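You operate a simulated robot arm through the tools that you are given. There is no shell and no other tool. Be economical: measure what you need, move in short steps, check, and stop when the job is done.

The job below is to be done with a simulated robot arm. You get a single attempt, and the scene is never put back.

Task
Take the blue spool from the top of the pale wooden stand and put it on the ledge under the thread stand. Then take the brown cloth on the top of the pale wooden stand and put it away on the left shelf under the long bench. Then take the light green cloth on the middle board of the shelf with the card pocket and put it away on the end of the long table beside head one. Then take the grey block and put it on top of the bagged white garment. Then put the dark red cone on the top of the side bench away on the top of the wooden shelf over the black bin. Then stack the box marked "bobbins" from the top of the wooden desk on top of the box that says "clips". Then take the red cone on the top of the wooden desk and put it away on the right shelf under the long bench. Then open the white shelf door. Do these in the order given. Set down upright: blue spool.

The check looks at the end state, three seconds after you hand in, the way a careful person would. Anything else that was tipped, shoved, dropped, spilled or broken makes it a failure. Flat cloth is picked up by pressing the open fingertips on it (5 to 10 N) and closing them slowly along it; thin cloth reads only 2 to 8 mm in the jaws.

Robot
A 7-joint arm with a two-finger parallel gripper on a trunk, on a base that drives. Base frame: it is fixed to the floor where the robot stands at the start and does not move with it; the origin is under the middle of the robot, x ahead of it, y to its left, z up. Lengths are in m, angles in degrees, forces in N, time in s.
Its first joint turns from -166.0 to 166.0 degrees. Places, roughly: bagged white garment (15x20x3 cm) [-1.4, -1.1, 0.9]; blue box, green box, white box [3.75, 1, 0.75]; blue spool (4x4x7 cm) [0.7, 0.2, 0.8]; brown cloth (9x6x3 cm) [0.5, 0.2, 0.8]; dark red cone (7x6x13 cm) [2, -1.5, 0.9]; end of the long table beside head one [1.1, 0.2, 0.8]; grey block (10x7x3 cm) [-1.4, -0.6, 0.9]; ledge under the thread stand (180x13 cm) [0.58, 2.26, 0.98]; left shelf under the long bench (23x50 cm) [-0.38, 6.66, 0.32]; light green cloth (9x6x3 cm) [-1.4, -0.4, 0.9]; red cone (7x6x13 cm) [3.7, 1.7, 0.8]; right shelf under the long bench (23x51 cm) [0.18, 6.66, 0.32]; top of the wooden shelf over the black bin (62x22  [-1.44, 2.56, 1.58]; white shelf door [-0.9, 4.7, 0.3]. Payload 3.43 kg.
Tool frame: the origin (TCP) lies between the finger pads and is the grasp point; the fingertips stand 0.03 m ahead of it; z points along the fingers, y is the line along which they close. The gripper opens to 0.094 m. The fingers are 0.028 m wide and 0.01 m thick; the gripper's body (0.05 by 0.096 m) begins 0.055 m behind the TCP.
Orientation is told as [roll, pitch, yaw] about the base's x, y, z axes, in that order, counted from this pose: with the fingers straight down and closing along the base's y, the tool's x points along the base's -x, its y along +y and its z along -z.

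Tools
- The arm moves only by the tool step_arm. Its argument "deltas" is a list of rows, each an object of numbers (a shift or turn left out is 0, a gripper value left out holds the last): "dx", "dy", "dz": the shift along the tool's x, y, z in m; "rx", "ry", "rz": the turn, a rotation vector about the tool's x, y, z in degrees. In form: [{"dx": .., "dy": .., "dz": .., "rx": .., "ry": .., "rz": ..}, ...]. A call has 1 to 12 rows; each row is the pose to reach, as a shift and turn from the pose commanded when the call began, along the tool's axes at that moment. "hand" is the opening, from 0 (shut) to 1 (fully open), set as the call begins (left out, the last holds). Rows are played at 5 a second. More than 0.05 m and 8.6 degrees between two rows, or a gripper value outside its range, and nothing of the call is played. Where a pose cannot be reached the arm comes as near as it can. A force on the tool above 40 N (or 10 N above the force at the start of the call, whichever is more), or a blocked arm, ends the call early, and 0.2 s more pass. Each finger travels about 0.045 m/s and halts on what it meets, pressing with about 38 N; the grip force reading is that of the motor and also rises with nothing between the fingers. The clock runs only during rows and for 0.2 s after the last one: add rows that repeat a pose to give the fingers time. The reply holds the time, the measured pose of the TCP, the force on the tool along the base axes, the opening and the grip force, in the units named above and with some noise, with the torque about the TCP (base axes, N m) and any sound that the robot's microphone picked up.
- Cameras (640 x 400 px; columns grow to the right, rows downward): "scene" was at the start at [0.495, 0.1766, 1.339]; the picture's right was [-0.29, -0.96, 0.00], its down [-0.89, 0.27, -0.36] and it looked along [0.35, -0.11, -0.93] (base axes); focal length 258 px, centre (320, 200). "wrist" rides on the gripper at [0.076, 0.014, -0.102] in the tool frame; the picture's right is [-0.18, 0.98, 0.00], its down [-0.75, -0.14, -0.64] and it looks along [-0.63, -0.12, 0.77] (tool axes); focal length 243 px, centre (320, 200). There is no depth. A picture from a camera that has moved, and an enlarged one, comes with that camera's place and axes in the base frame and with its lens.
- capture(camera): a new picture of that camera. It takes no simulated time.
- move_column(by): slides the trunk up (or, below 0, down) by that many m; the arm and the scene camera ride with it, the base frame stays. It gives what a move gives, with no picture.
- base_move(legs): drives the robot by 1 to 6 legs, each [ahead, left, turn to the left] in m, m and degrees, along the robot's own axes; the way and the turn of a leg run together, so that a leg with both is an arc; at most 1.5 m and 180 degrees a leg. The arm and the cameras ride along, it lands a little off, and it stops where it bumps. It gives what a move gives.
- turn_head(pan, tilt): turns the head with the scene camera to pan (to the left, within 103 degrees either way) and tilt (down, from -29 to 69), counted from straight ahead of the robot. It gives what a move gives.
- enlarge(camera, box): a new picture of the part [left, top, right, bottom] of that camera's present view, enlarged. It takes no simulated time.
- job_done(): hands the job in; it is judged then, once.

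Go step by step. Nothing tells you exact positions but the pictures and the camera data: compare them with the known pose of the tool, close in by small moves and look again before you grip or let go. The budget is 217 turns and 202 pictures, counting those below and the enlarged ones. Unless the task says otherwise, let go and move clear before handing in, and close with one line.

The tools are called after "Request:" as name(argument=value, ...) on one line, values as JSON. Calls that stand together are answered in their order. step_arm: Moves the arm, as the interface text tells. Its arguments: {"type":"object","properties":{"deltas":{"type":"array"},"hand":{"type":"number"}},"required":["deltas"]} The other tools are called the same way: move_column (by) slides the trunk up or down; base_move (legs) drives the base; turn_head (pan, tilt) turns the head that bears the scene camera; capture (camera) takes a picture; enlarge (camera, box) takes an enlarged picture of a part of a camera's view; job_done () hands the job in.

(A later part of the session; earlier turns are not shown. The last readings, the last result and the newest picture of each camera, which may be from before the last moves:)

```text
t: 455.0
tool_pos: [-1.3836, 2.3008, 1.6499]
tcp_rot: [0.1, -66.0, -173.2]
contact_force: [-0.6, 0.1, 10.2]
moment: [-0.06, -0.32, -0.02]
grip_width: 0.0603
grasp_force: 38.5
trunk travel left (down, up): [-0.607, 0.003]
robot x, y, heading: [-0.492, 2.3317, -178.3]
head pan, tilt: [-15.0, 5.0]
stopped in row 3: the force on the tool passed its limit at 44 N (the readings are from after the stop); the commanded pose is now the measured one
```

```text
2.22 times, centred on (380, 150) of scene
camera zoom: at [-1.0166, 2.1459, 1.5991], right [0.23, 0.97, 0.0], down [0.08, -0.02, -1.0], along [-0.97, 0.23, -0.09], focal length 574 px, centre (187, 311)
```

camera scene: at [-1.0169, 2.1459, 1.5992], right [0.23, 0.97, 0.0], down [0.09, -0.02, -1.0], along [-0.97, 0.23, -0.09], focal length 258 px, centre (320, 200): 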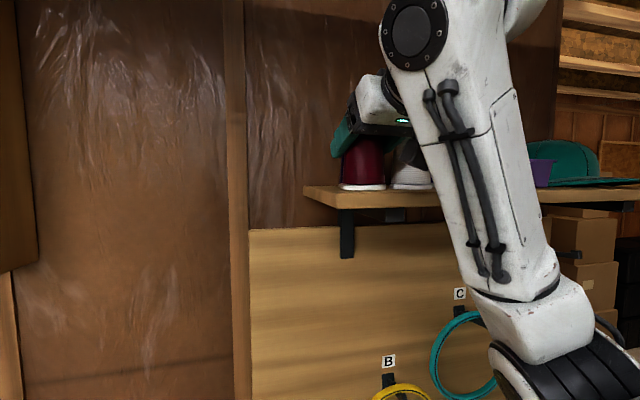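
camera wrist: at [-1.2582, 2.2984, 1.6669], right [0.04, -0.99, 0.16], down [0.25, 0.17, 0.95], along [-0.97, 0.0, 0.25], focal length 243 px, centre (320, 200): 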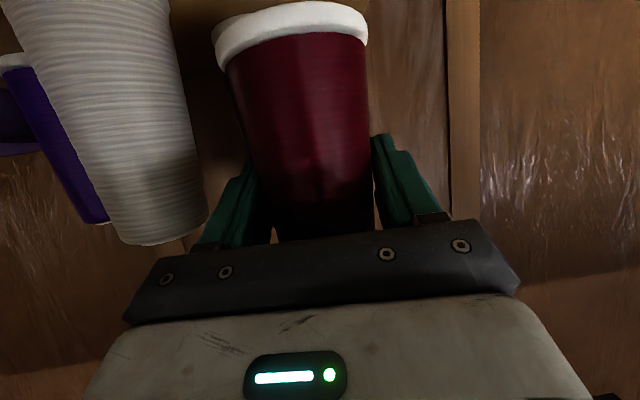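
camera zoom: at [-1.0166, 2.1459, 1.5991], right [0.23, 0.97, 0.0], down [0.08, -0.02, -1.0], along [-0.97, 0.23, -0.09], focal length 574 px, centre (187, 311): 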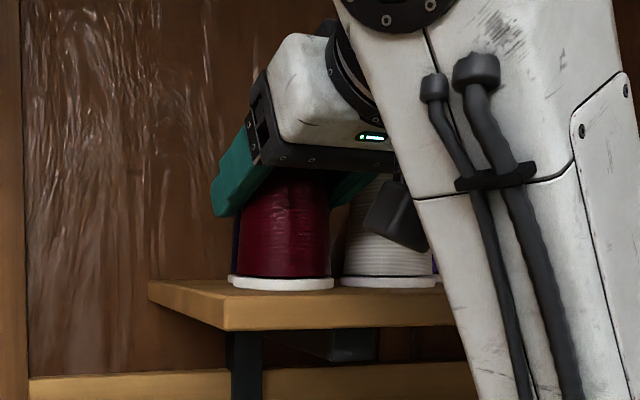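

The cone sits flat on the shelf, inside the edge. Opening partway and retreating straight back.

Request:
step_arm(deltas=[{}, {}, {}, {}], hand=0.82)

Request:
step_arm(deltas=[{"dz": -0.015}, {"dz": -0.04}, {"dz": -0.07}, {"dz": -0.1}])

Request:
capture(camera="scene")

Request:
capture(camera="wrist")

```text
t: 456.0
tool_pos: [-1.383, 2.3018, 1.6482]
tcp_rot: [0.1, -65.7, -173.1]
contact_force: [-0.3, 0.2, 0.3]
moment: [0.01, 0.01, 0.0]
grip_width: 0.0771
grasp_force: 0.1
trunk travel left (down, up): [-0.607, 0.003]
robot x, y, heading: [-0.4905, 2.3331, -178.2]
head pan, tilt: [-15.0, 5.0]
```

```text
t: 457.0
tool_pos: [-1.292, 2.3132, 1.6886]
tcp_rot: [0.1, -65.7, -173.2]
contact_force: [0.1, -0.8, -0.8]
moment: [-0.01, -0.01, 0.01]
grip_width: 0.0771
grasp_force: 0.1
trunk travel left (down, up): [-0.607, 0.003]
robot x, y, heading: [-0.4891, 2.3364, -178.1]
head pan, tilt: [-15.0, 5.0]
```

```text
76 pictures are left
camera scene: at [-1.0168, 2.1457, 1.5992], right [0.23, 0.97, 0.0], down [0.09, -0.02, -1.0], along [-0.97, 0.23, -0.09], focal length 258 px, centre (320, 200)
```

scene: 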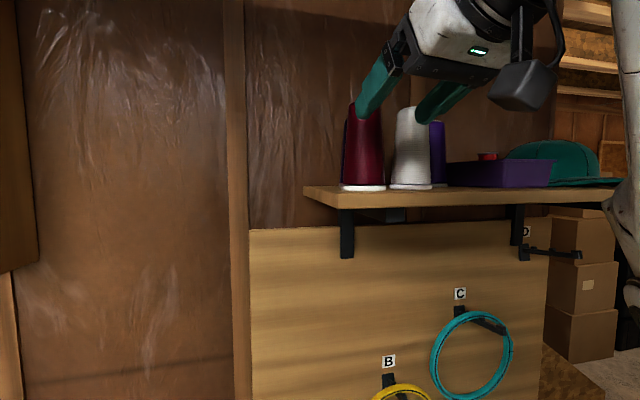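

```text
75 pictures are left
camera wrist: at [-1.1665, 2.3121, 1.6595], right [0.04, -0.98, 0.17], down [0.26, 0.17, 0.95], along [-0.97, 0.0, 0.26], focal length 243 px, centre (320, 200)
```

wrist: 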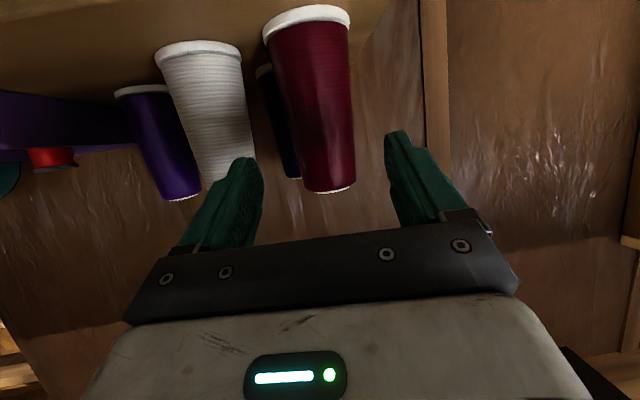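

The dark red cone stands on the high shelf and nothing else moved. Backing off, lowering the arm, and heading round to the wooden desk.

Request:
base_move(legs=[[-0.28, 0, -1.8]])

Request:
step_arm(deltas=[{"dx": 0.041, "dz": 0.019}, {"dx": 0.082, "dz": 0.038}, {"dx": 0.122, "dz": 0.057}, {"dx": 0.163, "dz": 0.076}, {"dx": 0.204, "dz": 0.095}, {"dx": 0.245, "dz": 0.114}, {"dx": 0.285, "dz": 0.133}, {"dx": 0.326, "dz": 0.152}, {"dx": 0.367, "dz": 0.171}, {"dx": 0.408, "dz": 0.19}], hand=1)

Request:
base_move(legs=[[0, 1.45, 0], [0, 1.45, 0], [0, 0.22, 0], [0, 0, -90], [0, 0, -90]])

```text
t: 458.9
tool_pos: [-1.0168, 2.3427, 1.6877]
tcp_rot: [0.0, -65.8, -175.0]
contact_force: [0.4, 0.2, 0.4]
moment: [-0.01, 0.0, 0.01]
grip_width: 0.077
grasp_force: 0.0
trunk travel left (down, up): [-0.607, 0.003]
robot x, y, heading: [-0.2109, 2.3411, 179.8]
head pan, tilt: [-15.0, 5.0]
```

```text
t: 461.1
tool_pos: [-1.0227, 2.3439, 1.2368]
tcp_rot: [-0.2, -65.8, -174.8]
contact_force: [0.1, 0.7, -0.1]
moment: [0.01, 0.02, -0.02]
grip_width: 0.094
grasp_force: 0.1
trunk travel left (down, up): [-0.607, 0.003]
robot x, y, heading: [-0.2161, 2.3372, 179.8]
head pan, tilt: [-15.0, 5.0]
```

```text
t: 484.0
tool_pos: [0.5486, -0.7819, 1.2375]
tcp_rot: [0.1, -65.7, 4.5]
contact_force: [0.3, 0.0, 0.1]
moment: [0.05, 0.03, -0.01]
grip_width: 0.0941
grasp_force: 0.1
trunk travel left (down, up): [-0.607, 0.003]
robot x, y, heading: [-0.2618, -0.768, -0.6]
head pan, tilt: [-15.0, 5.0]
```

Request:
base_move(legs=[[1.45, 0, 0.6], [1.2, 0, 0]])

Request:
turn_head(pan=45, tilt=20)

Request:
capture(camera="scene")

```text
t: 496.7
tool_pos: [3.161, -0.7053, 1.238]
tcp_rot: [0.1, -65.7, 6.8]
contact_force: [0.9, -0.6, -0.4]
moment: [-0.03, 0.03, 0.0]
grip_width: 0.0941
grasp_force: 0.1
trunk travel left (down, up): [-0.607, 0.003]
robot x, y, heading: [2.3487, -0.7283, 1.7]
head pan, tilt: [-15.0, 5.0]
```

```text
t: 498.0
tool_pos: [3.1617, -0.7034, 1.237]
tcp_rot: [0.1, -65.8, 6.9]
contact_force: [0.8, -0.5, -0.5]
moment: [0.01, -0.02, 0.03]
grip_width: 0.0939
grasp_force: 0.0
trunk travel left (down, up): [-0.607, 0.003]
robot x, y, heading: [2.3539, -0.7277, 1.7]
head pan, tilt: [45.0, 20.0]
```

```text
74 pictures are left
camera scene: at [2.8517, -0.4522, 1.575], right [0.73, -0.69, 0.0], down [-0.23, -0.25, -0.94], along [0.64, 0.68, -0.34], focal length 258 px, centre (320, 200)
```

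scene: 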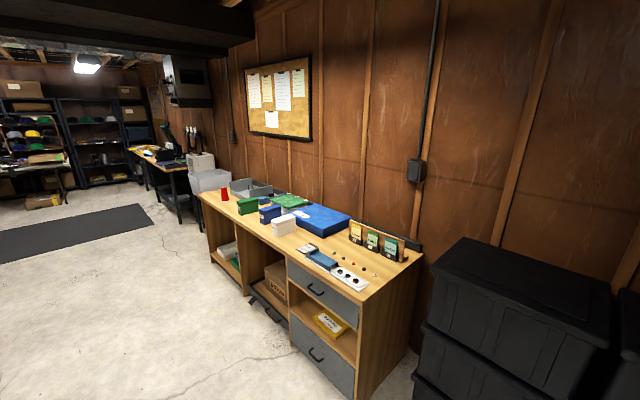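

The desk's front edge is at x≈3.63, with boxes at y≈0.9–1.4 and the red cone near y≈1.8. Driving to face them.

Request:
base_move(legs=[[0.25, 0, -1.7], [0, 1.45, 0], [0, 0.3, 0]])

Request:
turn_head(pan=0, tilt=40)

Request:
capture(camera="scene")

```text
t: 508.4
tool_pos: [3.3913, 1.0622, 1.2386]
tcp_rot: [0.1, -65.7, 6.3]
contact_force: [0.2, 0.8, 0.3]
moment: [-0.01, -0.02, 0.01]
grip_width: 0.0939
grasp_force: 0.0
trunk travel left (down, up): [-0.607, 0.003]
robot x, y, heading: [2.5829, 1.0485, 1.1]
head pan, tilt: [45.0, 20.0]
```

```text
t: 509.5
tool_pos: [3.392, 1.0619, 1.2391]
tcp_rot: [0.1, -65.7, 6.3]
contact_force: [0.3, 0.1, 0.0]
moment: [-0.01, 0.01, 0.01]
grip_width: 0.0939
grasp_force: 0.0
trunk travel left (down, up): [-0.607, 0.003]
robot x, y, heading: [2.5813, 1.049, 1.2]
head pan, tilt: [0.0, 40.0]
```

```text
73 pictures are left
camera scene: at [3.105, 1.2527, 1.5436], right [0.02, -1.0, 0.0], down [-0.64, -0.01, -0.77], along [0.77, 0.02, -0.64], focal length 258 px, centre (320, 200)
```

scene: 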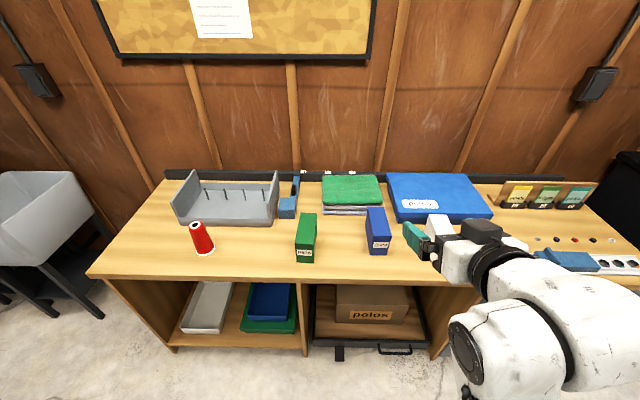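

Request:
enlarge(camera="scene", box=[270, 160, 470, 290])

```text
3.08 times, centred on (370, 225) of scene
camera zoom: at [3.105, 1.2527, 1.5436], right [0.02, -1.0, 0.0], down [-0.64, -0.01, -0.77], along [0.77, 0.02, -0.64], focal length 794 px, centre (166, 123)
```

zoom: 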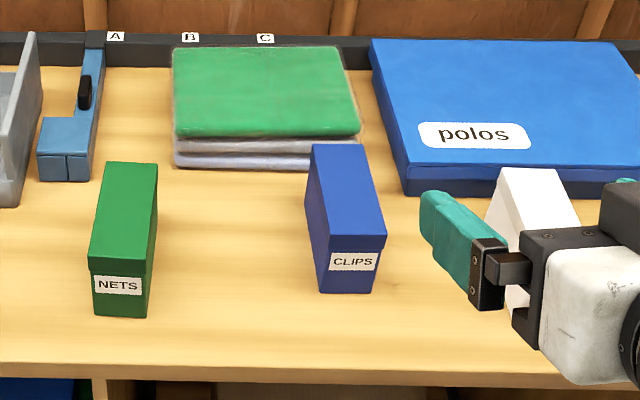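

Blue is "CLIPS", green is "NETS"; the white one should be "bobbins". Straightening the tool to vertical and moving clear to read the white box.

Request:
step_arm(deltas=[{"dx": 0.014, "dz": 0.006, "ry": 8.2}, {"dx": 0.027, "dz": 0.012, "ry": 16.4}, {"dx": 0.041, "dz": 0.018, "ry": 24.6}, {"dx": 0.055, "dz": 0.025, "ry": 32.8}, {"dx": 0.068, "dz": 0.031, "ry": 41}, {"dx": 0.082, "dz": 0.037, "ry": 49.2}, {"dx": 0.095, "dz": 0.043, "ry": 57.4}, {"dx": 0.109, "dz": 0.049, "ry": 65.7}])

Request:
step_arm(deltas=[{"rz": 3}, {"rz": 6}])

Request:
capture(camera="scene")

Request:
capture(camera="wrist")

```text
t: 511.3
tool_pos: [3.3901, 1.0612, 1.1176]
tcp_rot: [0.0, 0.2, 6.3]
contact_force: [-0.5, 0.0, 0.0]
moment: [-0.02, 0.04, -0.01]
grip_width: 0.0943
grasp_force: 0.0
out of reach, approached as far as the arm can: row 4, 5
trunk travel left (down, up): [-0.607, 0.003]
robot x, y, heading: [2.581, 1.0486, 1.1]
head pan, tilt: [0.0, 40.0]
```

```text
t: 511.9
tool_pos: [3.3905, 1.063, 1.1181]
tcp_rot: [-0.1, 0.0, 0.3]
contact_force: [-1.3, 0.4, 0.5]
moment: [0.01, 0.04, 0.01]
grip_width: 0.0939
grasp_force: 0.2
trunk travel left (down, up): [-0.607, 0.003]
robot x, y, heading: [2.5857, 1.0464, 1.3]
head pan, tilt: [0.0, 40.0]
```

```text
71 pictures are left
camera scene: at [3.1051, 1.2526, 1.5435], right [0.02, -1.0, 0.0], down [-0.64, -0.01, -0.77], along [0.77, 0.02, -0.64], focal length 258 px, centre (320, 200)
```

scene: 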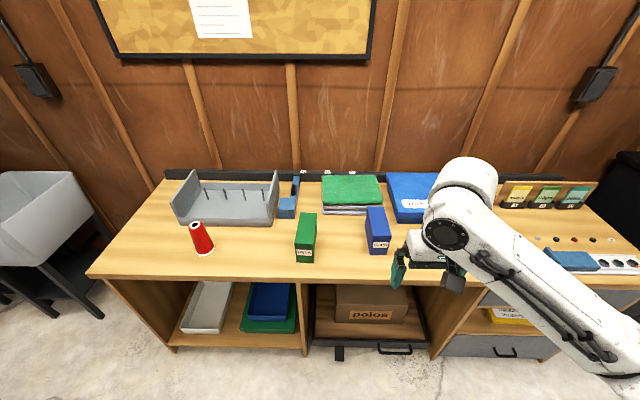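

```text
70 pictures are left
camera wrist: at [3.316, 1.0744, 1.2199], right [0.18, 0.98, 0.0], down [0.75, -0.14, 0.64], along [0.63, -0.11, -0.77], focal length 243 px, centre (320, 200)
```

wrist: 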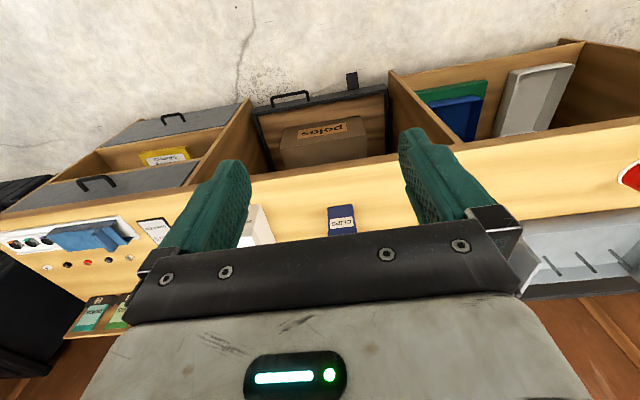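

The white box is at roughly (3.75, 0.87). Driving ahead and right so the hand hangs over it.

Request:
base_move(legs=[[0, -0.2, -1.2], [0.34, 0, 0]])

Request:
capture(camera="wrist")

Request:
capture(camera="scene")

```text
t: 515.4
tool_pos: [3.7416, 0.8411, 1.1183]
tcp_rot: [-0.1, -0.1, -1.1]
contact_force: [0.5, 0.1, 0.3]
moment: [-0.03, 0.05, 0.01]
grip_width: 0.0938
grasp_force: 0.0
trunk travel left (down, up): [-0.607, 0.003]
robot x, y, heading: [2.9323, 0.8482, -0.5]
head pan, tilt: [0.0, 40.0]
```

```text
69 pictures are left
camera wrist: at [3.6675, 0.8544, 1.2199], right [0.2, 0.98, 0.0], down [0.75, -0.16, 0.64], along [0.63, -0.13, -0.77], focal length 243 px, centre (320, 200)
```

wrist: 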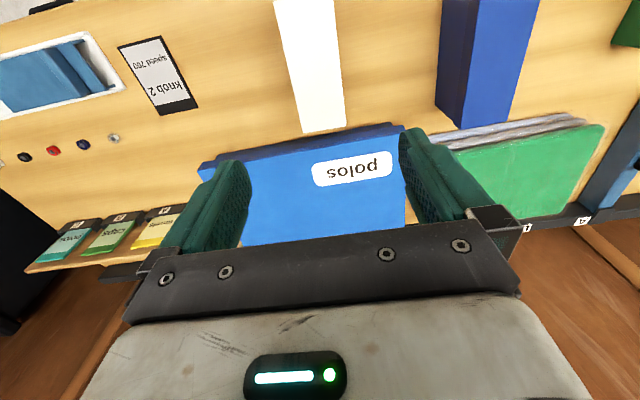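

```text
68 pictures are left
camera scene: at [3.4612, 1.0379, 1.5435], right [-0.01, -1.0, 0.0], down [-0.64, 0.0, -0.77], along [0.77, 0.0, -0.64], focal length 258 px, centre (320, 200)
```

scene: 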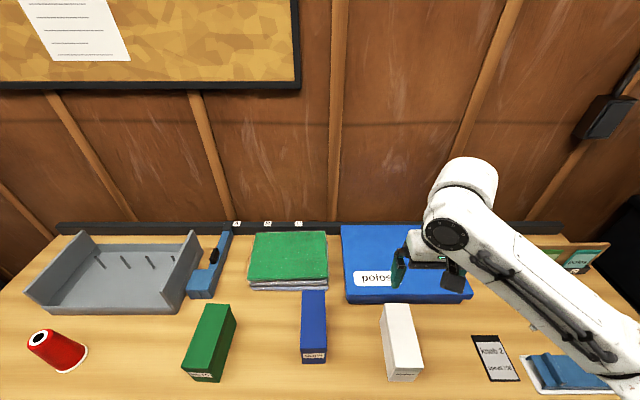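

Request:
enlarge(camera="scene", box=[280, 280, 440, 390])

```text
3.64 times, centred on (360, 335) of scene
camera zoom: at [3.4612, 1.0379, 1.5435], right [-0.01, -1.0, 0.0], down [-0.64, 0.0, -0.77], along [0.77, 0.0, -0.64], focal length 939 px, centre (174, -291)
```

zoom: 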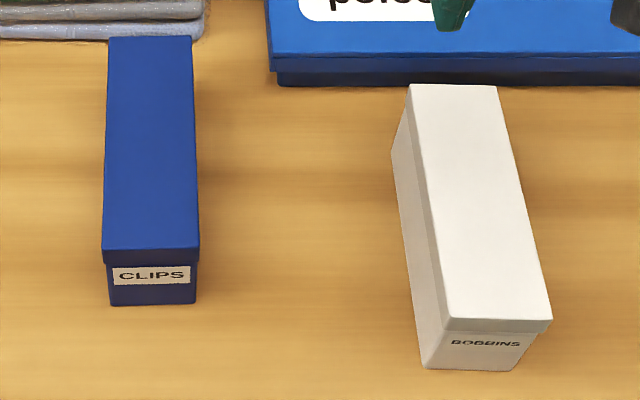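

White is "BOBBINS": top z≈0.90, centre (3.733, 0.840). The clips box is centred at (3.773, 1.054) with the same height. Lowering over the white box and checking.

Request:
move_column(by=-0.15)

Request:
step_arm(deltas=[{"dx": 0.008, "rz": 1}])

Request:
capture(camera="wrist")

```text
t: 517.1
tool_pos: [3.7434, 0.8409, 0.9684]
tcp_rot: [0.0, 0.0, -1.2]
contact_force: [0.6, -0.2, 0.1]
moment: [0.01, -0.01, 0.0]
grip_width: 0.094
grasp_force: 0.1
trunk travel left (down, up): [-0.457, 0.153]
robot x, y, heading: [2.9351, 0.8479, -0.3]
head pan, tilt: [0.0, 40.0]
```

```text
t: 517.5
tool_pos: [3.7355, 0.8414, 0.9691]
tcp_rot: [0.0, -0.1, -2.1]
contact_force: [-0.2, 0.3, -0.7]
moment: [-0.01, 0.02, 0.01]
grip_width: 0.0942
grasp_force: 0.0
trunk travel left (down, up): [-0.457, 0.153]
robot x, y, heading: [2.9324, 0.8498, -0.4]
head pan, tilt: [0.0, 40.0]
```

```text
66 pictures are left
camera wrist: at [3.6599, 0.8561, 1.0701], right [0.22, 0.98, 0.0], down [0.75, -0.17, 0.64], along [0.63, -0.14, -0.77], focal length 243 px, centre (320, 200)
```

wrist: 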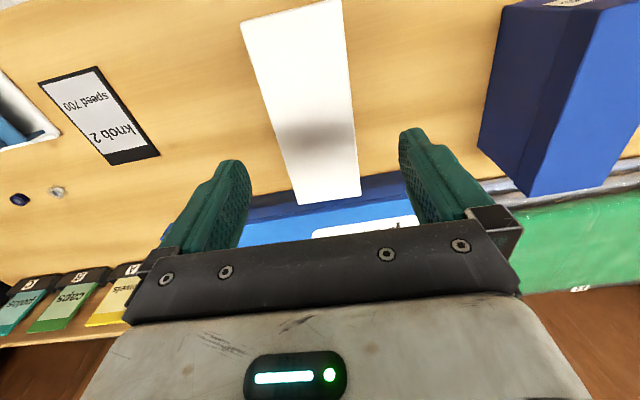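

Centred. Descending, gripping and lifting.

Request:
step_arm(deltas=[{"dy": -0.004, "dz": 0.03}, {"dy": -0.004, "dz": 0.06}, {"dy": -0.004, "dz": 0.09}, {"dy": -0.004, "dz": 0.117}, {"dy": -0.004, "dz": 0.117}])

Request:
step_arm(deltas=[{}, {}, {}, {}, {}, {}, {"dz": -0.02}, {"dz": -0.06}, {"dz": -0.1}, {"dz": -0.14}, {"dz": -0.18}], hand=0)

Request:
capture(camera="wrist")

Request:
capture(camera="scene")

```text
t: 518.7
tool_pos: [3.7353, 0.837, 0.8506]
tcp_rot: [-0.1, 0.0, -2.1]
contact_force: [0.3, 1.4, 0.3]
moment: [0.02, 0.0, -0.01]
grip_width: 0.0941
grasp_force: 0.0
trunk travel left (down, up): [-0.457, 0.153]
robot x, y, heading: [2.9312, 0.8472, -0.2]
head pan, tilt: [0.0, 40.0]
```

```text
t: 521.1
tool_pos: [3.7333, 0.8367, 1.0297]
tcp_rot: [0.0, 0.1, -2.0]
contact_force: [0.0, 0.1, -3.0]
moment: [-0.02, -0.01, 0.02]
grip_width: 0.0665
grasp_force: 38.1
trunk travel left (down, up): [-0.457, 0.153]
robot x, y, heading: [2.933, 0.8487, -0.3]
head pan, tilt: [0.0, 40.0]
```

```text
65 pictures are left
camera wrist: at [3.6585, 0.8514, 1.132], right [0.22, 0.98, 0.0], down [0.75, -0.17, 0.64], along [0.63, -0.14, -0.77], focal length 243 px, centre (320, 200)
```

wrist: 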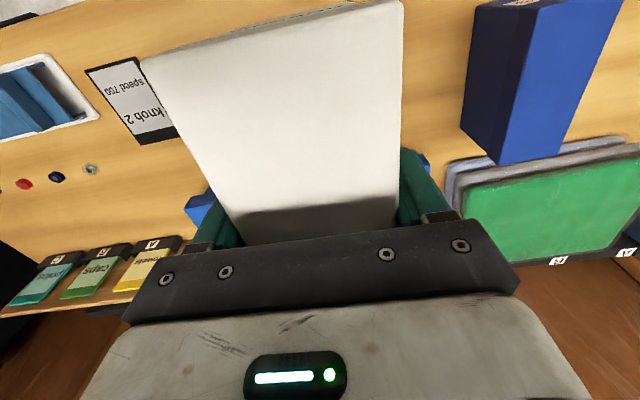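

```text
64 pictures are left
camera scene: at [3.4613, 1.038, 1.3933], right [-0.01, -1.0, 0.0], down [-0.64, 0.0, -0.77], along [0.77, 0.0, -0.64], focal length 258 px, centre (320, 200)
```

scene: 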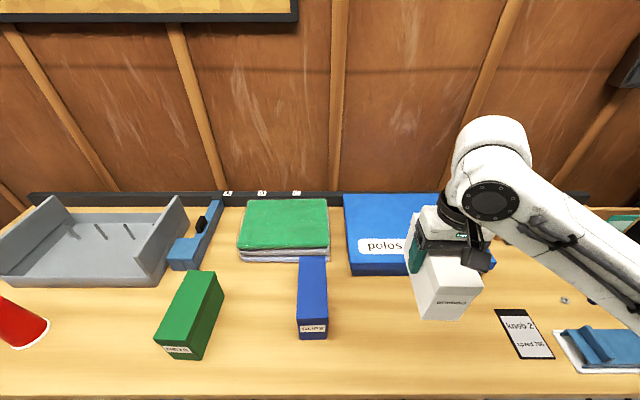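

Held (66 mm). Carrying it over the clips box, matching its slight rotation.

Request:
step_arm(deltas=[{"dx": -0.005, "dy": 0.037, "rz": -0.6}, {"dx": -0.01, "dy": 0.074, "rz": -1.2}, {"dx": -0.015, "dy": 0.111, "rz": -1.8}, {"dx": -0.02, "dy": 0.148, "rz": -2.4}, {"dx": -0.025, "dy": 0.185, "rz": -3}, {"dx": -0.0283, "dy": 0.2212, "rz": -3.3}])

Request:
capture(camera="scene")

Request:
capture(camera="wrist")

```text
t: 522.5
tool_pos: [3.7722, 1.0564, 1.0323]
tcp_rot: [0.0, 0.1, 1.2]
contact_force: [0.9, -0.5, -2.8]
moment: [-0.01, 0.04, -0.02]
grip_width: 0.0664
grasp_force: 37.5
trunk travel left (down, up): [-0.457, 0.153]
robot x, y, heading: [2.934, 0.8486, -0.2]
head pan, tilt: [0.0, 40.0]
```

```text
63 pictures are left
camera scene: at [3.4614, 1.0377, 1.3935], right [-0.01, -1.0, 0.0], down [-0.64, 0.0, -0.77], along [0.77, 0.0, -0.64], focal length 258 px, centre (320, 200)
```

scene: 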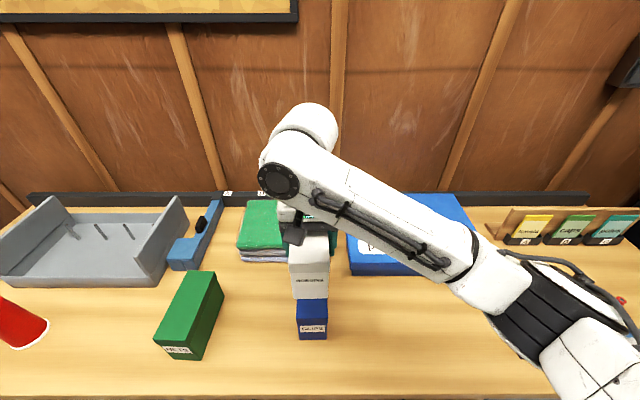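

```text
62 pictures are left
camera wrist: at [3.6964, 1.0673, 1.1333], right [0.16, 0.99, 0.0], down [0.76, -0.13, 0.64], along [0.63, -0.1, -0.77], focal length 243 px, centre (320, 200)
```

wrist: 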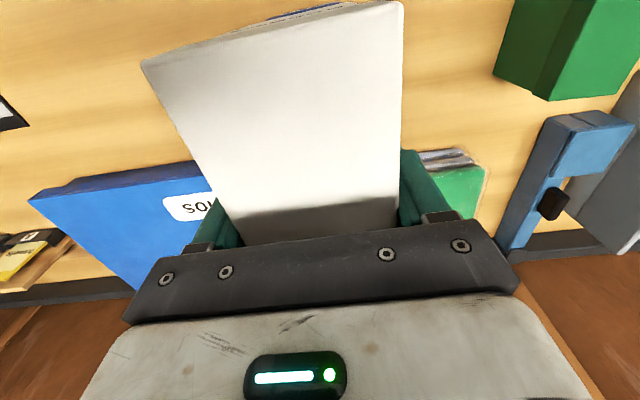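

Lateral alignment is within a few millimetres. Lowering close to the clips box and checking front-back alignment.

Request:
step_arm(deltas=[{"dz": 0.03}, {"dz": 0.06}, {"dz": 0.075}])

Request:
enlarge(camera="scene", box=[240, 210, 400, 350])

```text
t: 523.3
tool_pos: [3.7726, 1.0569, 0.9551]
tcp_rot: [0.1, -0.1, 1.2]
contact_force: [-1.0, 0.2, -1.4]
moment: [0.0, 0.16, -0.01]
grip_width: 0.0661
grasp_force: 38.0
trunk travel left (down, up): [-0.457, 0.153]
robot x, y, heading: [2.9314, 0.8476, -0.3]
head pan, tilt: [0.0, 40.0]
```

```text
2.86 times, centred on (320, 280) of scene
camera zoom: at [3.4613, 1.0381, 1.3935], right [-0.01, -1.0, 0.0], down [-0.64, 0.0, -0.77], along [0.77, 0.0, -0.64], focal length 738 px, centre (320, -29)
```

zoom: 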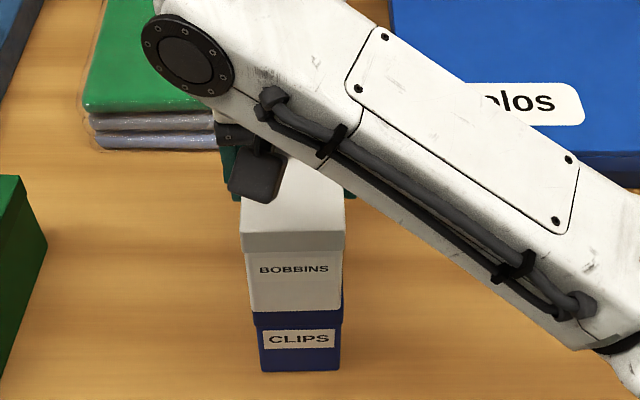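

Already nearly touching and well aligned. Lowering by millimetres until firm contact.

Request:
step_arm(deltas=[{"dz": 0.001}, {"dz": 0.002}, {"dz": 0.003}, {"dz": 0.003}])

```text
t: 524.3
tool_pos: [3.7724, 1.056, 0.9552]
tcp_rot: [0.1, -0.2, 1.2]
contact_force: [4.7, 1.9, 21.8]
moment: [-0.14, 1.26, -0.07]
grip_width: 0.0661
grasp_force: 37.9
trunk travel left (down, up): [-0.457, 0.153]
robot x, y, heading: [2.9323, 0.8491, -0.3]
head pan, tilt: [0.0, 40.0]
```

Firm contact. Easing, opening and rising straight up.

Request:
step_arm(deltas=[{"dz": -0.002}, {"dz": -0.002}])

Request:
step_arm(deltas=[{}, {}, {}, {}, {"dz": -0.02}, {"dz": -0.06}, {"dz": -0.1}, {"dz": -0.14}, {"dz": -0.18}], hand=1)

Request:
capture(camera="wrist")

Request:
capture(camera="scene")

```text
t: 524.9
tool_pos: [3.7716, 1.0564, 0.9542]
tcp_rot: [0.1, -0.1, 1.3]
contact_force: [5.3, -0.8, 7.6]
moment: [0.03, -1.19, 0.01]
grip_width: 0.0664
grasp_force: 37.9
trunk travel left (down, up): [-0.457, 0.153]
robot x, y, heading: [2.9373, 0.8476, -0.2]
head pan, tilt: [0.0, 40.0]
```

```text
t: 526.9
tool_pos: [3.7696, 1.0558, 1.1359]
tcp_rot: [-0.1, 0.0, 1.2]
contact_force: [0.1, 0.9, -0.4]
moment: [-0.05, -0.02, -0.07]
grip_width: 0.0939
grasp_force: 0.0
trunk travel left (down, up): [-0.457, 0.153]
robot x, y, heading: [2.9313, 0.8513, -0.3]
head pan, tilt: [0.0, 40.0]
```

```text
60 pictures are left
camera wrist: at [3.6942, 1.0658, 1.2369], right [0.16, 0.99, 0.0], down [0.76, -0.12, 0.64], along [0.63, -0.1, -0.77], focal length 243 px, centre (320, 200)
```

wrist: 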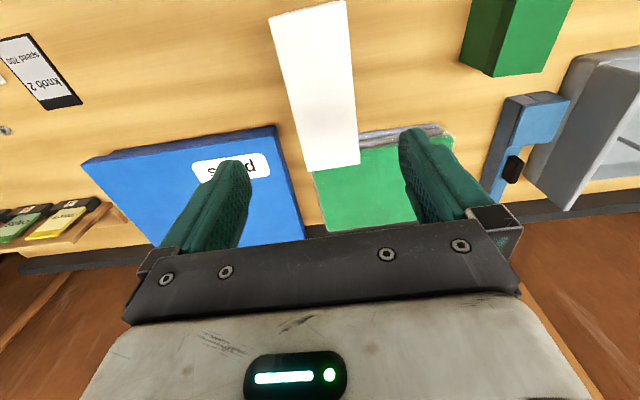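

```text
59 pictures are left
camera scene: at [3.4613, 1.038, 1.3934], right [-0.01, -1.0, 0.0], down [-0.64, 0.0, -0.77], along [0.77, 0.0, -0.64], focal length 258 px, centre (320, 200)
```

scene: 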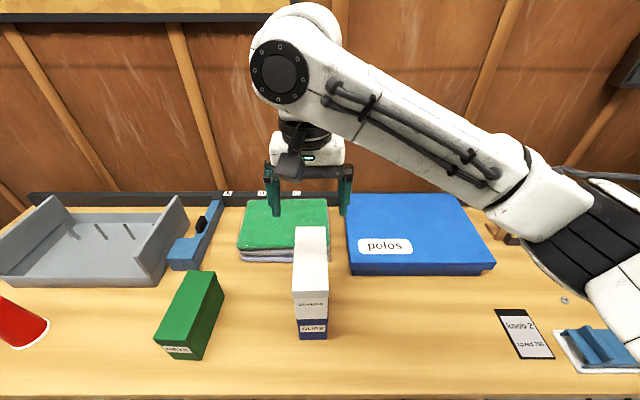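

The bobbins box is stacked neatly on the clips box. Next the red cone: backing off, strafing left and tilting the hand forward 60°.

Request:
base_move(legs=[[-0.4, 0, 0.3], [0, 0.66, 0]])

Request:
step_arm(deltas=[{"ry": -7.5}, {"ry": -15}, {"ry": -22.5}, {"ry": -30}, {"ry": -37.5}, {"ry": -45}, {"ry": -52.5}, {"ry": -60}])

Request:
turn_head(pan=0, tilt=45)

Request:
capture(camera="scene")

```text
t: 532.6
tool_pos: [3.384, 1.7166, 1.1354]
tcp_rot: [0.0, 0.0, 0.9]
contact_force: [0.0, -0.6, 0.6]
moment: [0.0, 0.02, 0.02]
grip_width: 0.0941
grasp_force: 0.1
trunk travel left (down, up): [-0.457, 0.153]
robot x, y, heading: [2.5474, 1.5136, -0.6]
head pan, tilt: [0.0, 40.0]
```

```text
t: 534.5
tool_pos: [3.3843, 1.7165, 1.1352]
tcp_rot: [0.0, -60.0, 0.9]
contact_force: [-0.4, 0.3, -0.6]
moment: [-0.02, -0.01, 0.02]
grip_width: 0.094
grasp_force: 0.0
trunk travel left (down, up): [-0.457, 0.153]
robot x, y, heading: [2.5428, 1.5151, -0.6]
head pan, tilt: [0.0, 40.0]
```

```text
t: 535.1
tool_pos: [3.3835, 1.7175, 1.1345]
tcp_rot: [0.0, -60.1, 0.8]
contact_force: [0.0, 0.6, -0.6]
moment: [0.07, -0.01, 0.03]
grip_width: 0.094
grasp_force: 0.2
trunk travel left (down, up): [-0.457, 0.153]
robot x, y, heading: [2.5419, 1.5109, -0.5]
head pan, tilt: [0.0, 45.0]
```

```text
58 pictures are left
camera scene: at [3.0711, 1.7013, 1.3863], right [-0.01, -1.0, 0.0], down [-0.71, 0.01, -0.71], along [0.71, -0.01, -0.71], focal length 258 px, centre (320, 200)
```

scene: 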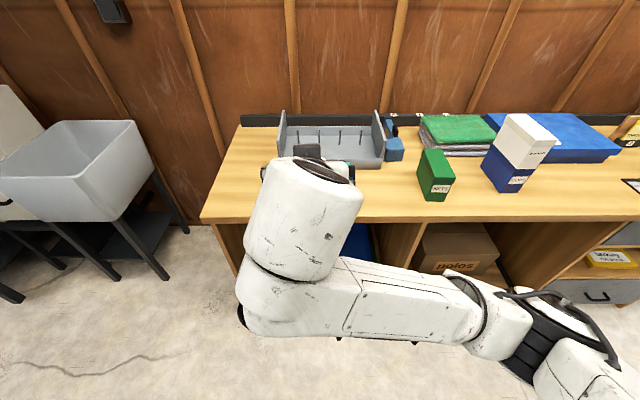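

Tilt done. Lowering the trunk and moving to a pre-grasp point to see the cone.

Request:
move_column(by=-0.165)

Request:
base_move(legs=[[0.1, -0.02, 0.5]])

Request:
capture(camera="wrist")

```text
t: 537.0
tool_pos: [3.384, 1.7158, 0.9698]
tcp_rot: [0.0, -60.1, 0.9]
contact_force: [-0.2, -0.4, -0.5]
moment: [0.02, 0.0, -0.01]
grip_width: 0.0939
grasp_force: 0.1
trunk travel left (down, up): [-0.292, 0.318]
robot x, y, heading: [2.5494, 1.5157, -0.7]
head pan, tilt: [0.0, 45.0]
```

```text
t: 538.1
tool_pos: [3.4853, 1.703, 0.9702]
tcp_rot: [0.0, -60.1, 1.3]
contact_force: [-0.4, 0.1, -0.3]
moment: [0.0, 0.01, 0.01]
grip_width: 0.0939
grasp_force: 0.1
trunk travel left (down, up): [-0.292, 0.318]
robot x, y, heading: [2.6454, 1.4907, -0.1]
head pan, tilt: [0.0, 45.0]
```

```text
57 pictures are left
camera wrist: at [3.3571, 1.7133, 0.9542], right [0.07, 0.98, 0.16], down [-0.18, -0.15, 0.97], along [0.98, -0.09, 0.16], focal length 243 px, centre (320, 200)
```

wrist: 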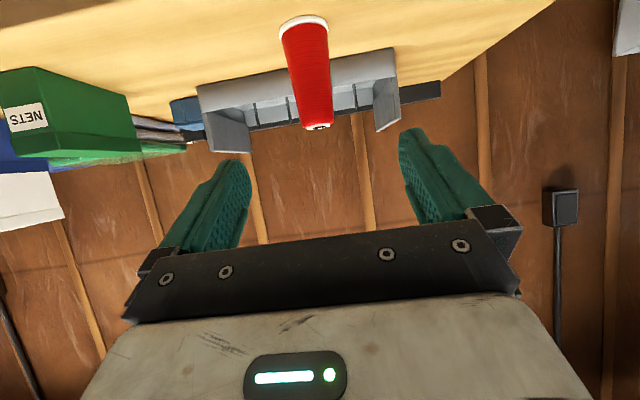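

The cone reads (3.716, 1.697), base z≈0.78. Moving the base 12 cm closer, then approaching.

Request:
base_move(legs=[[0.12, 0, 0]])

Request:
step_arm(deltas=[{"dx": 0.03, "dy": -0.004, "dz": 0.017}, {"dx": 0.052, "dy": -0.008, "dz": 0.05}, {"dx": 0.05, "dy": -0.009, "dz": 0.09}])

Request:
capture(camera="wrist")

```text
t: 539.4
tool_pos: [3.6034, 1.7049, 0.97]
tcp_rot: [0.0, -60.0, 1.5]
contact_force: [0.0, -0.2, 0.6]
moment: [-0.02, 0.02, 0.0]
grip_width: 0.0939
grasp_force: 0.0
trunk travel left (down, up): [-0.292, 0.318]
robot x, y, heading: [2.7668, 1.4925, 0.1]
head pan, tilt: [0.0, 45.0]
```

```text
t: 540.2
tool_pos: [3.6561, 1.6975, 0.8809]
tcp_rot: [0.0, -60.1, 1.5]
contact_force: [-0.3, -0.4, 0.2]
moment: [-0.03, -0.05, 0.02]
grip_width: 0.0942
grasp_force: 0.0
trunk travel left (down, up): [-0.292, 0.318]
robot x, y, heading: [2.7678, 1.4943, 0.1]
head pan, tilt: [0.0, 45.0]
```

```text
56 pictures are left
camera wrist: at [3.5298, 1.7068, 0.8655], right [0.07, 0.98, 0.16], down [-0.18, -0.15, 0.97], along [0.98, -0.09, 0.16], focal length 243 px, centre (320, 200)
```

wrist: 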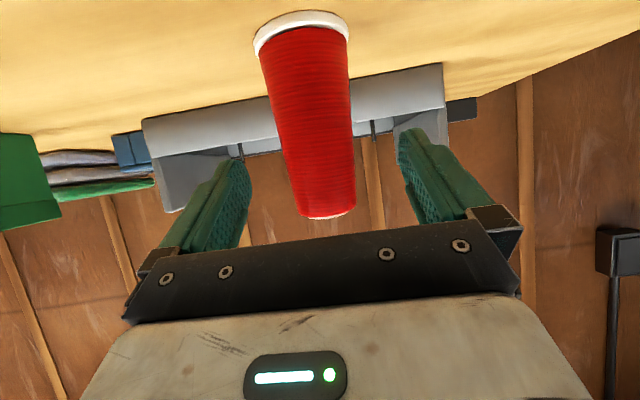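

Aligned. Final approach and grip.

Request:
step_arm(deltas=[{"dx": 0.001, "dy": -0.002, "dz": 0.03}, {"dx": 0.0027, "dy": -0.002, "dz": 0.0665}, {"dx": 0.0027, "dy": -0.002, "dz": 0.0665}])

Request:
step_arm(deltas=[{}, {}, {}, {}, {}, {}, {}], hand=0)

Request:
move_column(by=0.2)

Request:
capture(camera="wrist")

```text
t: 541.0
tool_pos: [3.7124, 1.6971, 0.8462]
tcp_rot: [0.0, -60.0, 1.5]
contact_force: [-0.2, -0.2, 0.7]
moment: [-0.02, 0.01, -0.01]
grip_width: 0.094
grasp_force: 0.1
trunk travel left (down, up): [-0.292, 0.318]
robot x, y, heading: [2.7679, 1.4933, -0.2]
head pan, tilt: [0.0, 45.0]
```

```text
t: 542.6
tool_pos: [3.7123, 1.6973, 0.8465]
tcp_rot: [0.0, -60.1, 1.4]
contact_force: [0.3, -0.7, 1.4]
moment: [-0.24, 0.0, -0.02]
grip_width: 0.0592
grasp_force: 38.2
trunk travel left (down, up): [-0.292, 0.318]
robot x, y, heading: [2.7687, 1.4923, -0.1]
head pan, tilt: [0.0, 45.0]
```

```text
t: 544.8
tool_pos: [3.7114, 1.6977, 1.0466]
tcp_rot: [0.0, -60.0, 1.5]
contact_force: [0.4, -0.1, -0.9]
moment: [0.01, -0.02, 0.01]
grip_width: 0.059
grasp_force: 38.5
trunk travel left (down, up): [-0.492, 0.118]
robot x, y, heading: [2.7683, 1.4965, -0.1]
head pan, tilt: [0.0, 45.0]
```

```text
55 pictures are left
camera wrist: at [3.5856, 1.7064, 1.0308], right [0.07, 0.98, 0.16], down [-0.18, -0.15, 0.97], along [0.98, -0.09, 0.16], focal length 243 px, centre (320, 200)
```

wrist: 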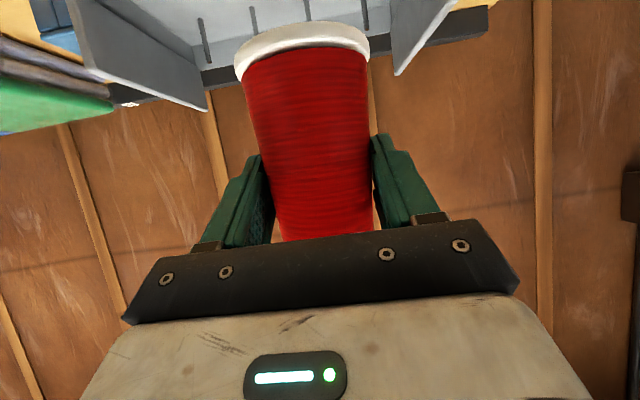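

Red cone held (59 mm). Backing off and turning to face +y to look for a route on this side to the long bench.

Request:
base_move(legs=[[-0.45, 0, 0], [0, 0, 90]])

Request:
turn_head(pan=10, tilt=18)

Request:
capture(camera="scene")

```text
t: 551.2
tool_pos: [2.1307, 2.4428, 1.0462]
tcp_rot: [0.0, -60.0, 90.6]
contact_force: [0.7, 0.3, -1.5]
moment: [0.02, -0.02, -0.01]
grip_width: 0.0593
grasp_force: 37.9
trunk travel left (down, up): [-0.492, 0.118]
robot x, y, heading: [2.3225, 1.4945, 89.1]
head pan, tilt: [0.0, 45.0]
```

```text
t: 552.2
tool_pos: [2.1304, 2.4426, 1.0467]
tcp_rot: [0.0, -60.0, 90.7]
contact_force: [-0.2, 0.5, -1.9]
moment: [0.0, -0.04, 0.0]
grip_width: 0.0588
grasp_force: 37.7
trunk travel left (down, up): [-0.492, 0.118]
robot x, y, heading: [2.3236, 1.4937, 89.0]
head pan, tilt: [10.0, 18.0]
```

```text
54 pictures are left
camera scene: at [2.1171, 2.0297, 1.463], right [0.99, 0.16, 0.0], down [0.05, -0.31, -0.95], along [-0.15, 0.94, -0.31], focal length 258 px, centre (320, 200)
```

scene: 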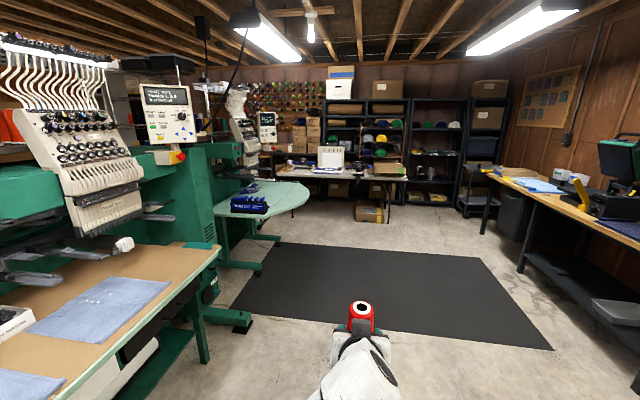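

There is room north, but the gap by the folding table is too tight, so I'll take the known route. First I'll shorten the reach, then drive back round.

Request:
step_arm(deltas=[{"dx": 0.02, "dz": -0.035}, {"dx": 0.04, "dz": -0.07}, {"dx": 0.06, "dz": -0.104}, {"dx": 0.08, "dz": -0.139}, {"dx": 0.1, "dz": -0.173}])

Request:
base_move(legs=[[-1.45, 0, 1], [-0.85, 0, 0], [0, 0, 90], [1.45, 0, 0], [1.15, 0, 0]])

```text
t: 553.4
tool_pos: [2.1317, 2.2423, 1.0448]
tcp_rot: [-0.1, -60.0, 90.7]
contact_force: [-0.1, 0.9, -1.1]
moment: [0.01, -0.01, -0.02]
grip_width: 0.0587
grasp_force: 37.5
trunk travel left (down, up): [-0.492, 0.118]
robot x, y, heading: [2.3223, 1.4953, 89.1]
head pan, tilt: [10.0, 18.0]
```

```text
t: 580.8
tool_pos: [-1.0652, -0.9245, 1.0453]
tcp_rot: [0.0, -59.9, 179.3]
contact_force: [0.0, 0.6, -0.5]
moment: [0.0, 0.02, 0.02]
grip_width: 0.0575
grasp_force: 38.4
trunk travel left (down, up): [-0.492, 0.118]
robot x, y, heading: [-0.3164, -0.7507, 178.2]
head pan, tilt: [10.0, 18.0]
```

Tightening the arm's reach a little more for the turns ahead, then driving up the aisle.

Request:
step_arm(deltas=[{"dx": 0.015, "dy": -0.03, "dz": -0.026}, {"dx": 0.03, "dy": -0.06, "dz": -0.052}, {"dx": 0.045, "dy": -0.09, "dz": -0.078}, {"dx": 0.06, "dy": -0.12, "dz": -0.104}, {"dx": 0.075, "dy": -0.14, "dz": -0.13}])

Request:
capture(camera="wrist")

```text
t: 582.0
tool_pos: [-0.9477, -0.8176, 1.0132]
tcp_rot: [0.0, -60.1, 179.2]
contact_force: [0.3, -0.2, -2.2]
moment: [0.0, -0.01, 0.02]
grip_width: 0.0575
grasp_force: 38.2
out of reach, approached as far as the arm can: row 4, 5
trunk travel left (down, up): [-0.492, 0.118]
robot x, y, heading: [-0.3117, -0.7527, 178.0]
head pan, tilt: [10.0, 18.0]
```

```text
53 pictures are left
camera wrist: at [-0.8194, -0.8356, 0.9977], right [-0.1, -0.98, 0.16], down [0.18, 0.14, 0.97], along [-0.98, 0.13, 0.16], focal length 243 px, centre (320, 200)
```

wrist: 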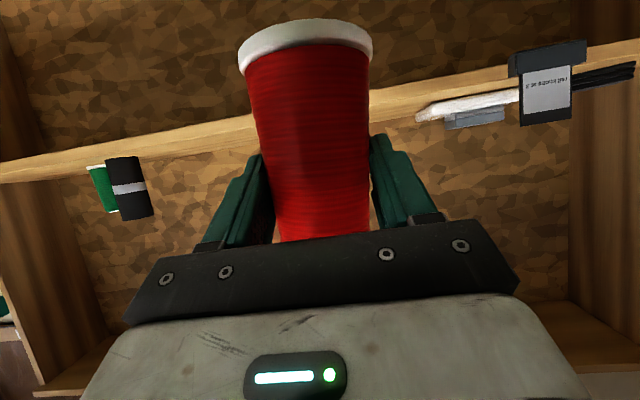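

Request:
move_column(by=0.11)

Request:
base_move(legs=[[0, 0, -88], [1.45, 0.03, 0], [1.45, 0.03, 0], [1.45, 0, 0]])

```text
t: 583.4
tool_pos: [-0.9462, -0.8175, 1.1231]
tcp_rot: [0.1, -60.1, 179.4]
contact_force: [0.5, 0.1, -2.0]
moment: [-0.02, -0.04, 0.04]
grip_width: 0.0577
grasp_force: 38.1
trunk travel left (down, up): [-0.602, 0.008]
robot x, y, heading: [-0.3145, -0.749, 178.1]
head pan, tilt: [10.0, 18.0]
```

```text
t: 608.2
tool_pos: [-0.4967, 4.279, 1.123]
tcp_rot: [0.0, -60.1, 92.4]
contact_force: [0.3, -0.5, -1.2]
moment: [0.03, 0.01, -0.04]
grip_width: 0.0555
grasp_force: 38.0
trunk travel left (down, up): [-0.602, 0.008]
robot x, y, heading: [-0.3914, 3.651, 90.8]
head pan, tilt: [10.0, 18.0]
```

Request:
base_move(legs=[[0.26, 0, 0], [0, 0, 89.2], [1.3, 0, 0], [0, 0, -90], [1.5, 0, 0]])

Request:
capture(camera="wrist")

```text
t: 630.8
tool_pos: [-1.744, 6.0422, 1.1228]
tcp_rot: [0.0, -60.1, 90.6]
contact_force: [-0.4, 0.3, -0.9]
moment: [0.0, -0.02, -0.03]
grip_width: 0.0536
grasp_force: 38.2
trunk travel left (down, up): [-0.602, 0.008]
robot x, y, heading: [-1.6621, 5.4082, 89.0]
head pan, tilt: [10.0, 18.0]
```

```text
52 pictures are left
camera wrist: at [-1.7552, 5.9133, 1.1076], right [-0.98, 0.08, 0.16], down [0.14, -0.18, 0.97], along [0.11, 0.98, 0.16], focal length 243 px, centre (320, 200)
```

wrist: 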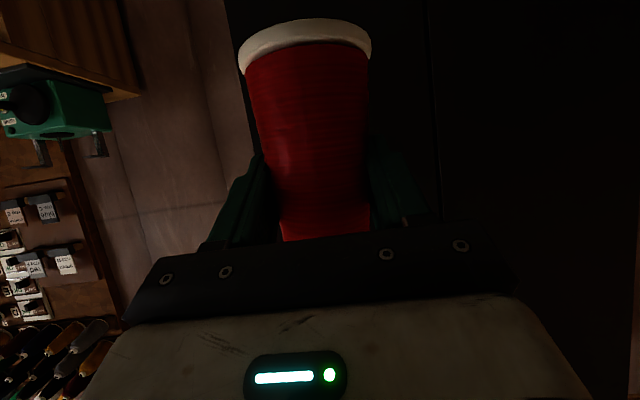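

The cone hasn't visibly shifted. Moving right and forward in steps, to stand before the right shelf.

Request:
base_move(legs=[[0, -0.42, 1], [0.3, 0, 0], [0, -1.35, 0]])

Request:
turn_head(pan=-10, tilt=60)

Request:
capture(camera="scene")

```text
t: 641.4
tool_pos: [0.027, 6.307, 1.1225]
tcp_rot: [0.1, -60.0, 90.0]
contact_force: [-0.4, 0.5, -0.8]
moment: [-0.02, -0.02, -0.04]
grip_width: 0.0533
grasp_force: 37.9
trunk travel left (down, up): [-0.602, 0.008]
robot x, y, heading: [0.0972, 5.6713, 88.3]
head pan, tilt: [10.0, 18.0]
```

```text
t: 642.4
tool_pos: [0.0266, 6.3068, 1.1235]
tcp_rot: [0.1, -60.0, 89.9]
contact_force: [0.9, -0.4, -1.6]
moment: [0.01, 0.0, -0.04]
grip_width: 0.0532
grasp_force: 37.7
trunk travel left (down, up): [-0.602, 0.008]
robot x, y, heading: [0.1033, 5.6766, 88.3]
head pan, tilt: [-10.0, 60.0]
```

```text
51 pictures are left
camera scene: at [-0.0702, 6.184, 1.5119], right [0.98, -0.2, 0.0], down [-0.17, -0.85, -0.5], along [0.1, 0.49, -0.87], focal length 258 px, centre (320, 200)
```

scene: 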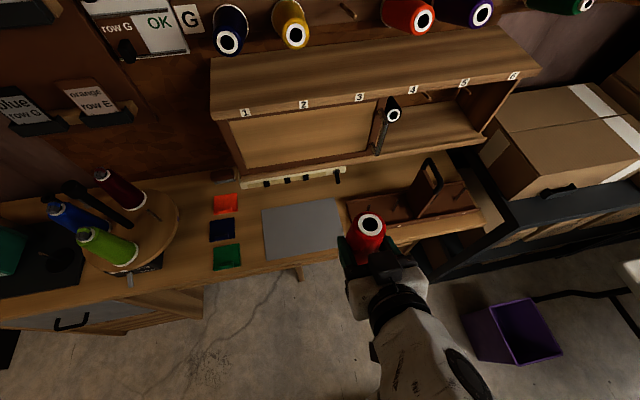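

Lowering the trunk in front of the bench to look at the right shelf.

Request:
move_column(by=-0.4)

Request:
capture(camera="scene")

Request:
capture(camera="wrist")

```text
t: 646.3
tool_pos: [0.0269, 6.3066, 0.7229]
tcp_rot: [-0.1, -59.9, 89.9]
contact_force: [-0.3, 0.1, -2.5]
moment: [-0.02, 0.01, 0.01]
grip_width: 0.0532
grasp_force: 38.2
trunk travel left (down, up): [-0.202, 0.408]
robot x, y, heading: [0.1002, 5.6706, 88.2]
head pan, tilt: [-10.0, 60.0]
```

```text
50 pictures are left
camera scene: at [-0.0702, 6.1839, 1.1118], right [0.98, -0.2, 0.0], down [-0.17, -0.85, -0.5], along [0.1, 0.49, -0.87], focal length 258 px, centre (320, 200)
```

scene: 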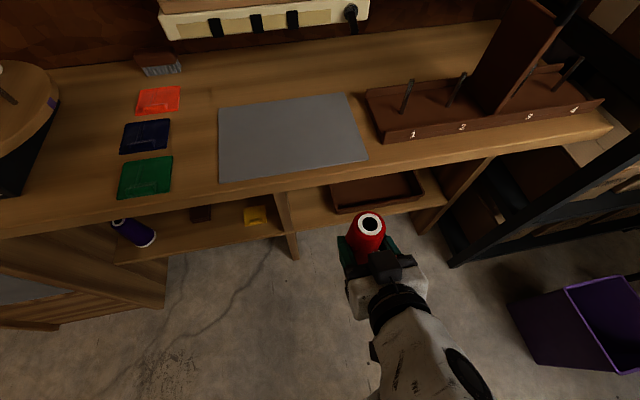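

```text
49 pictures are left
camera wrist: at [0.0129, 6.1781, 0.7076], right [-0.98, 0.09, 0.16], down [0.14, -0.18, 0.97], along [0.12, 0.98, 0.16], focal length 243 px, centre (320, 200)
```

wrist: 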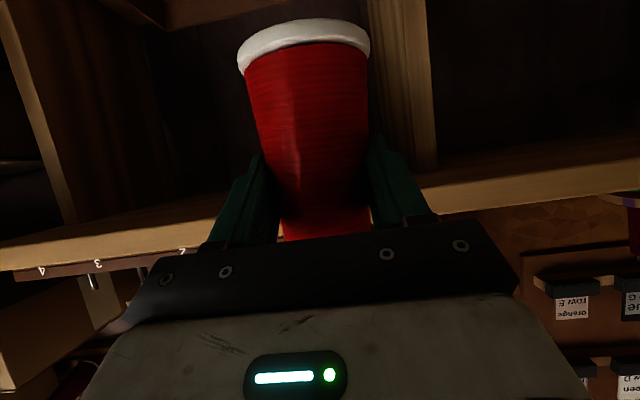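

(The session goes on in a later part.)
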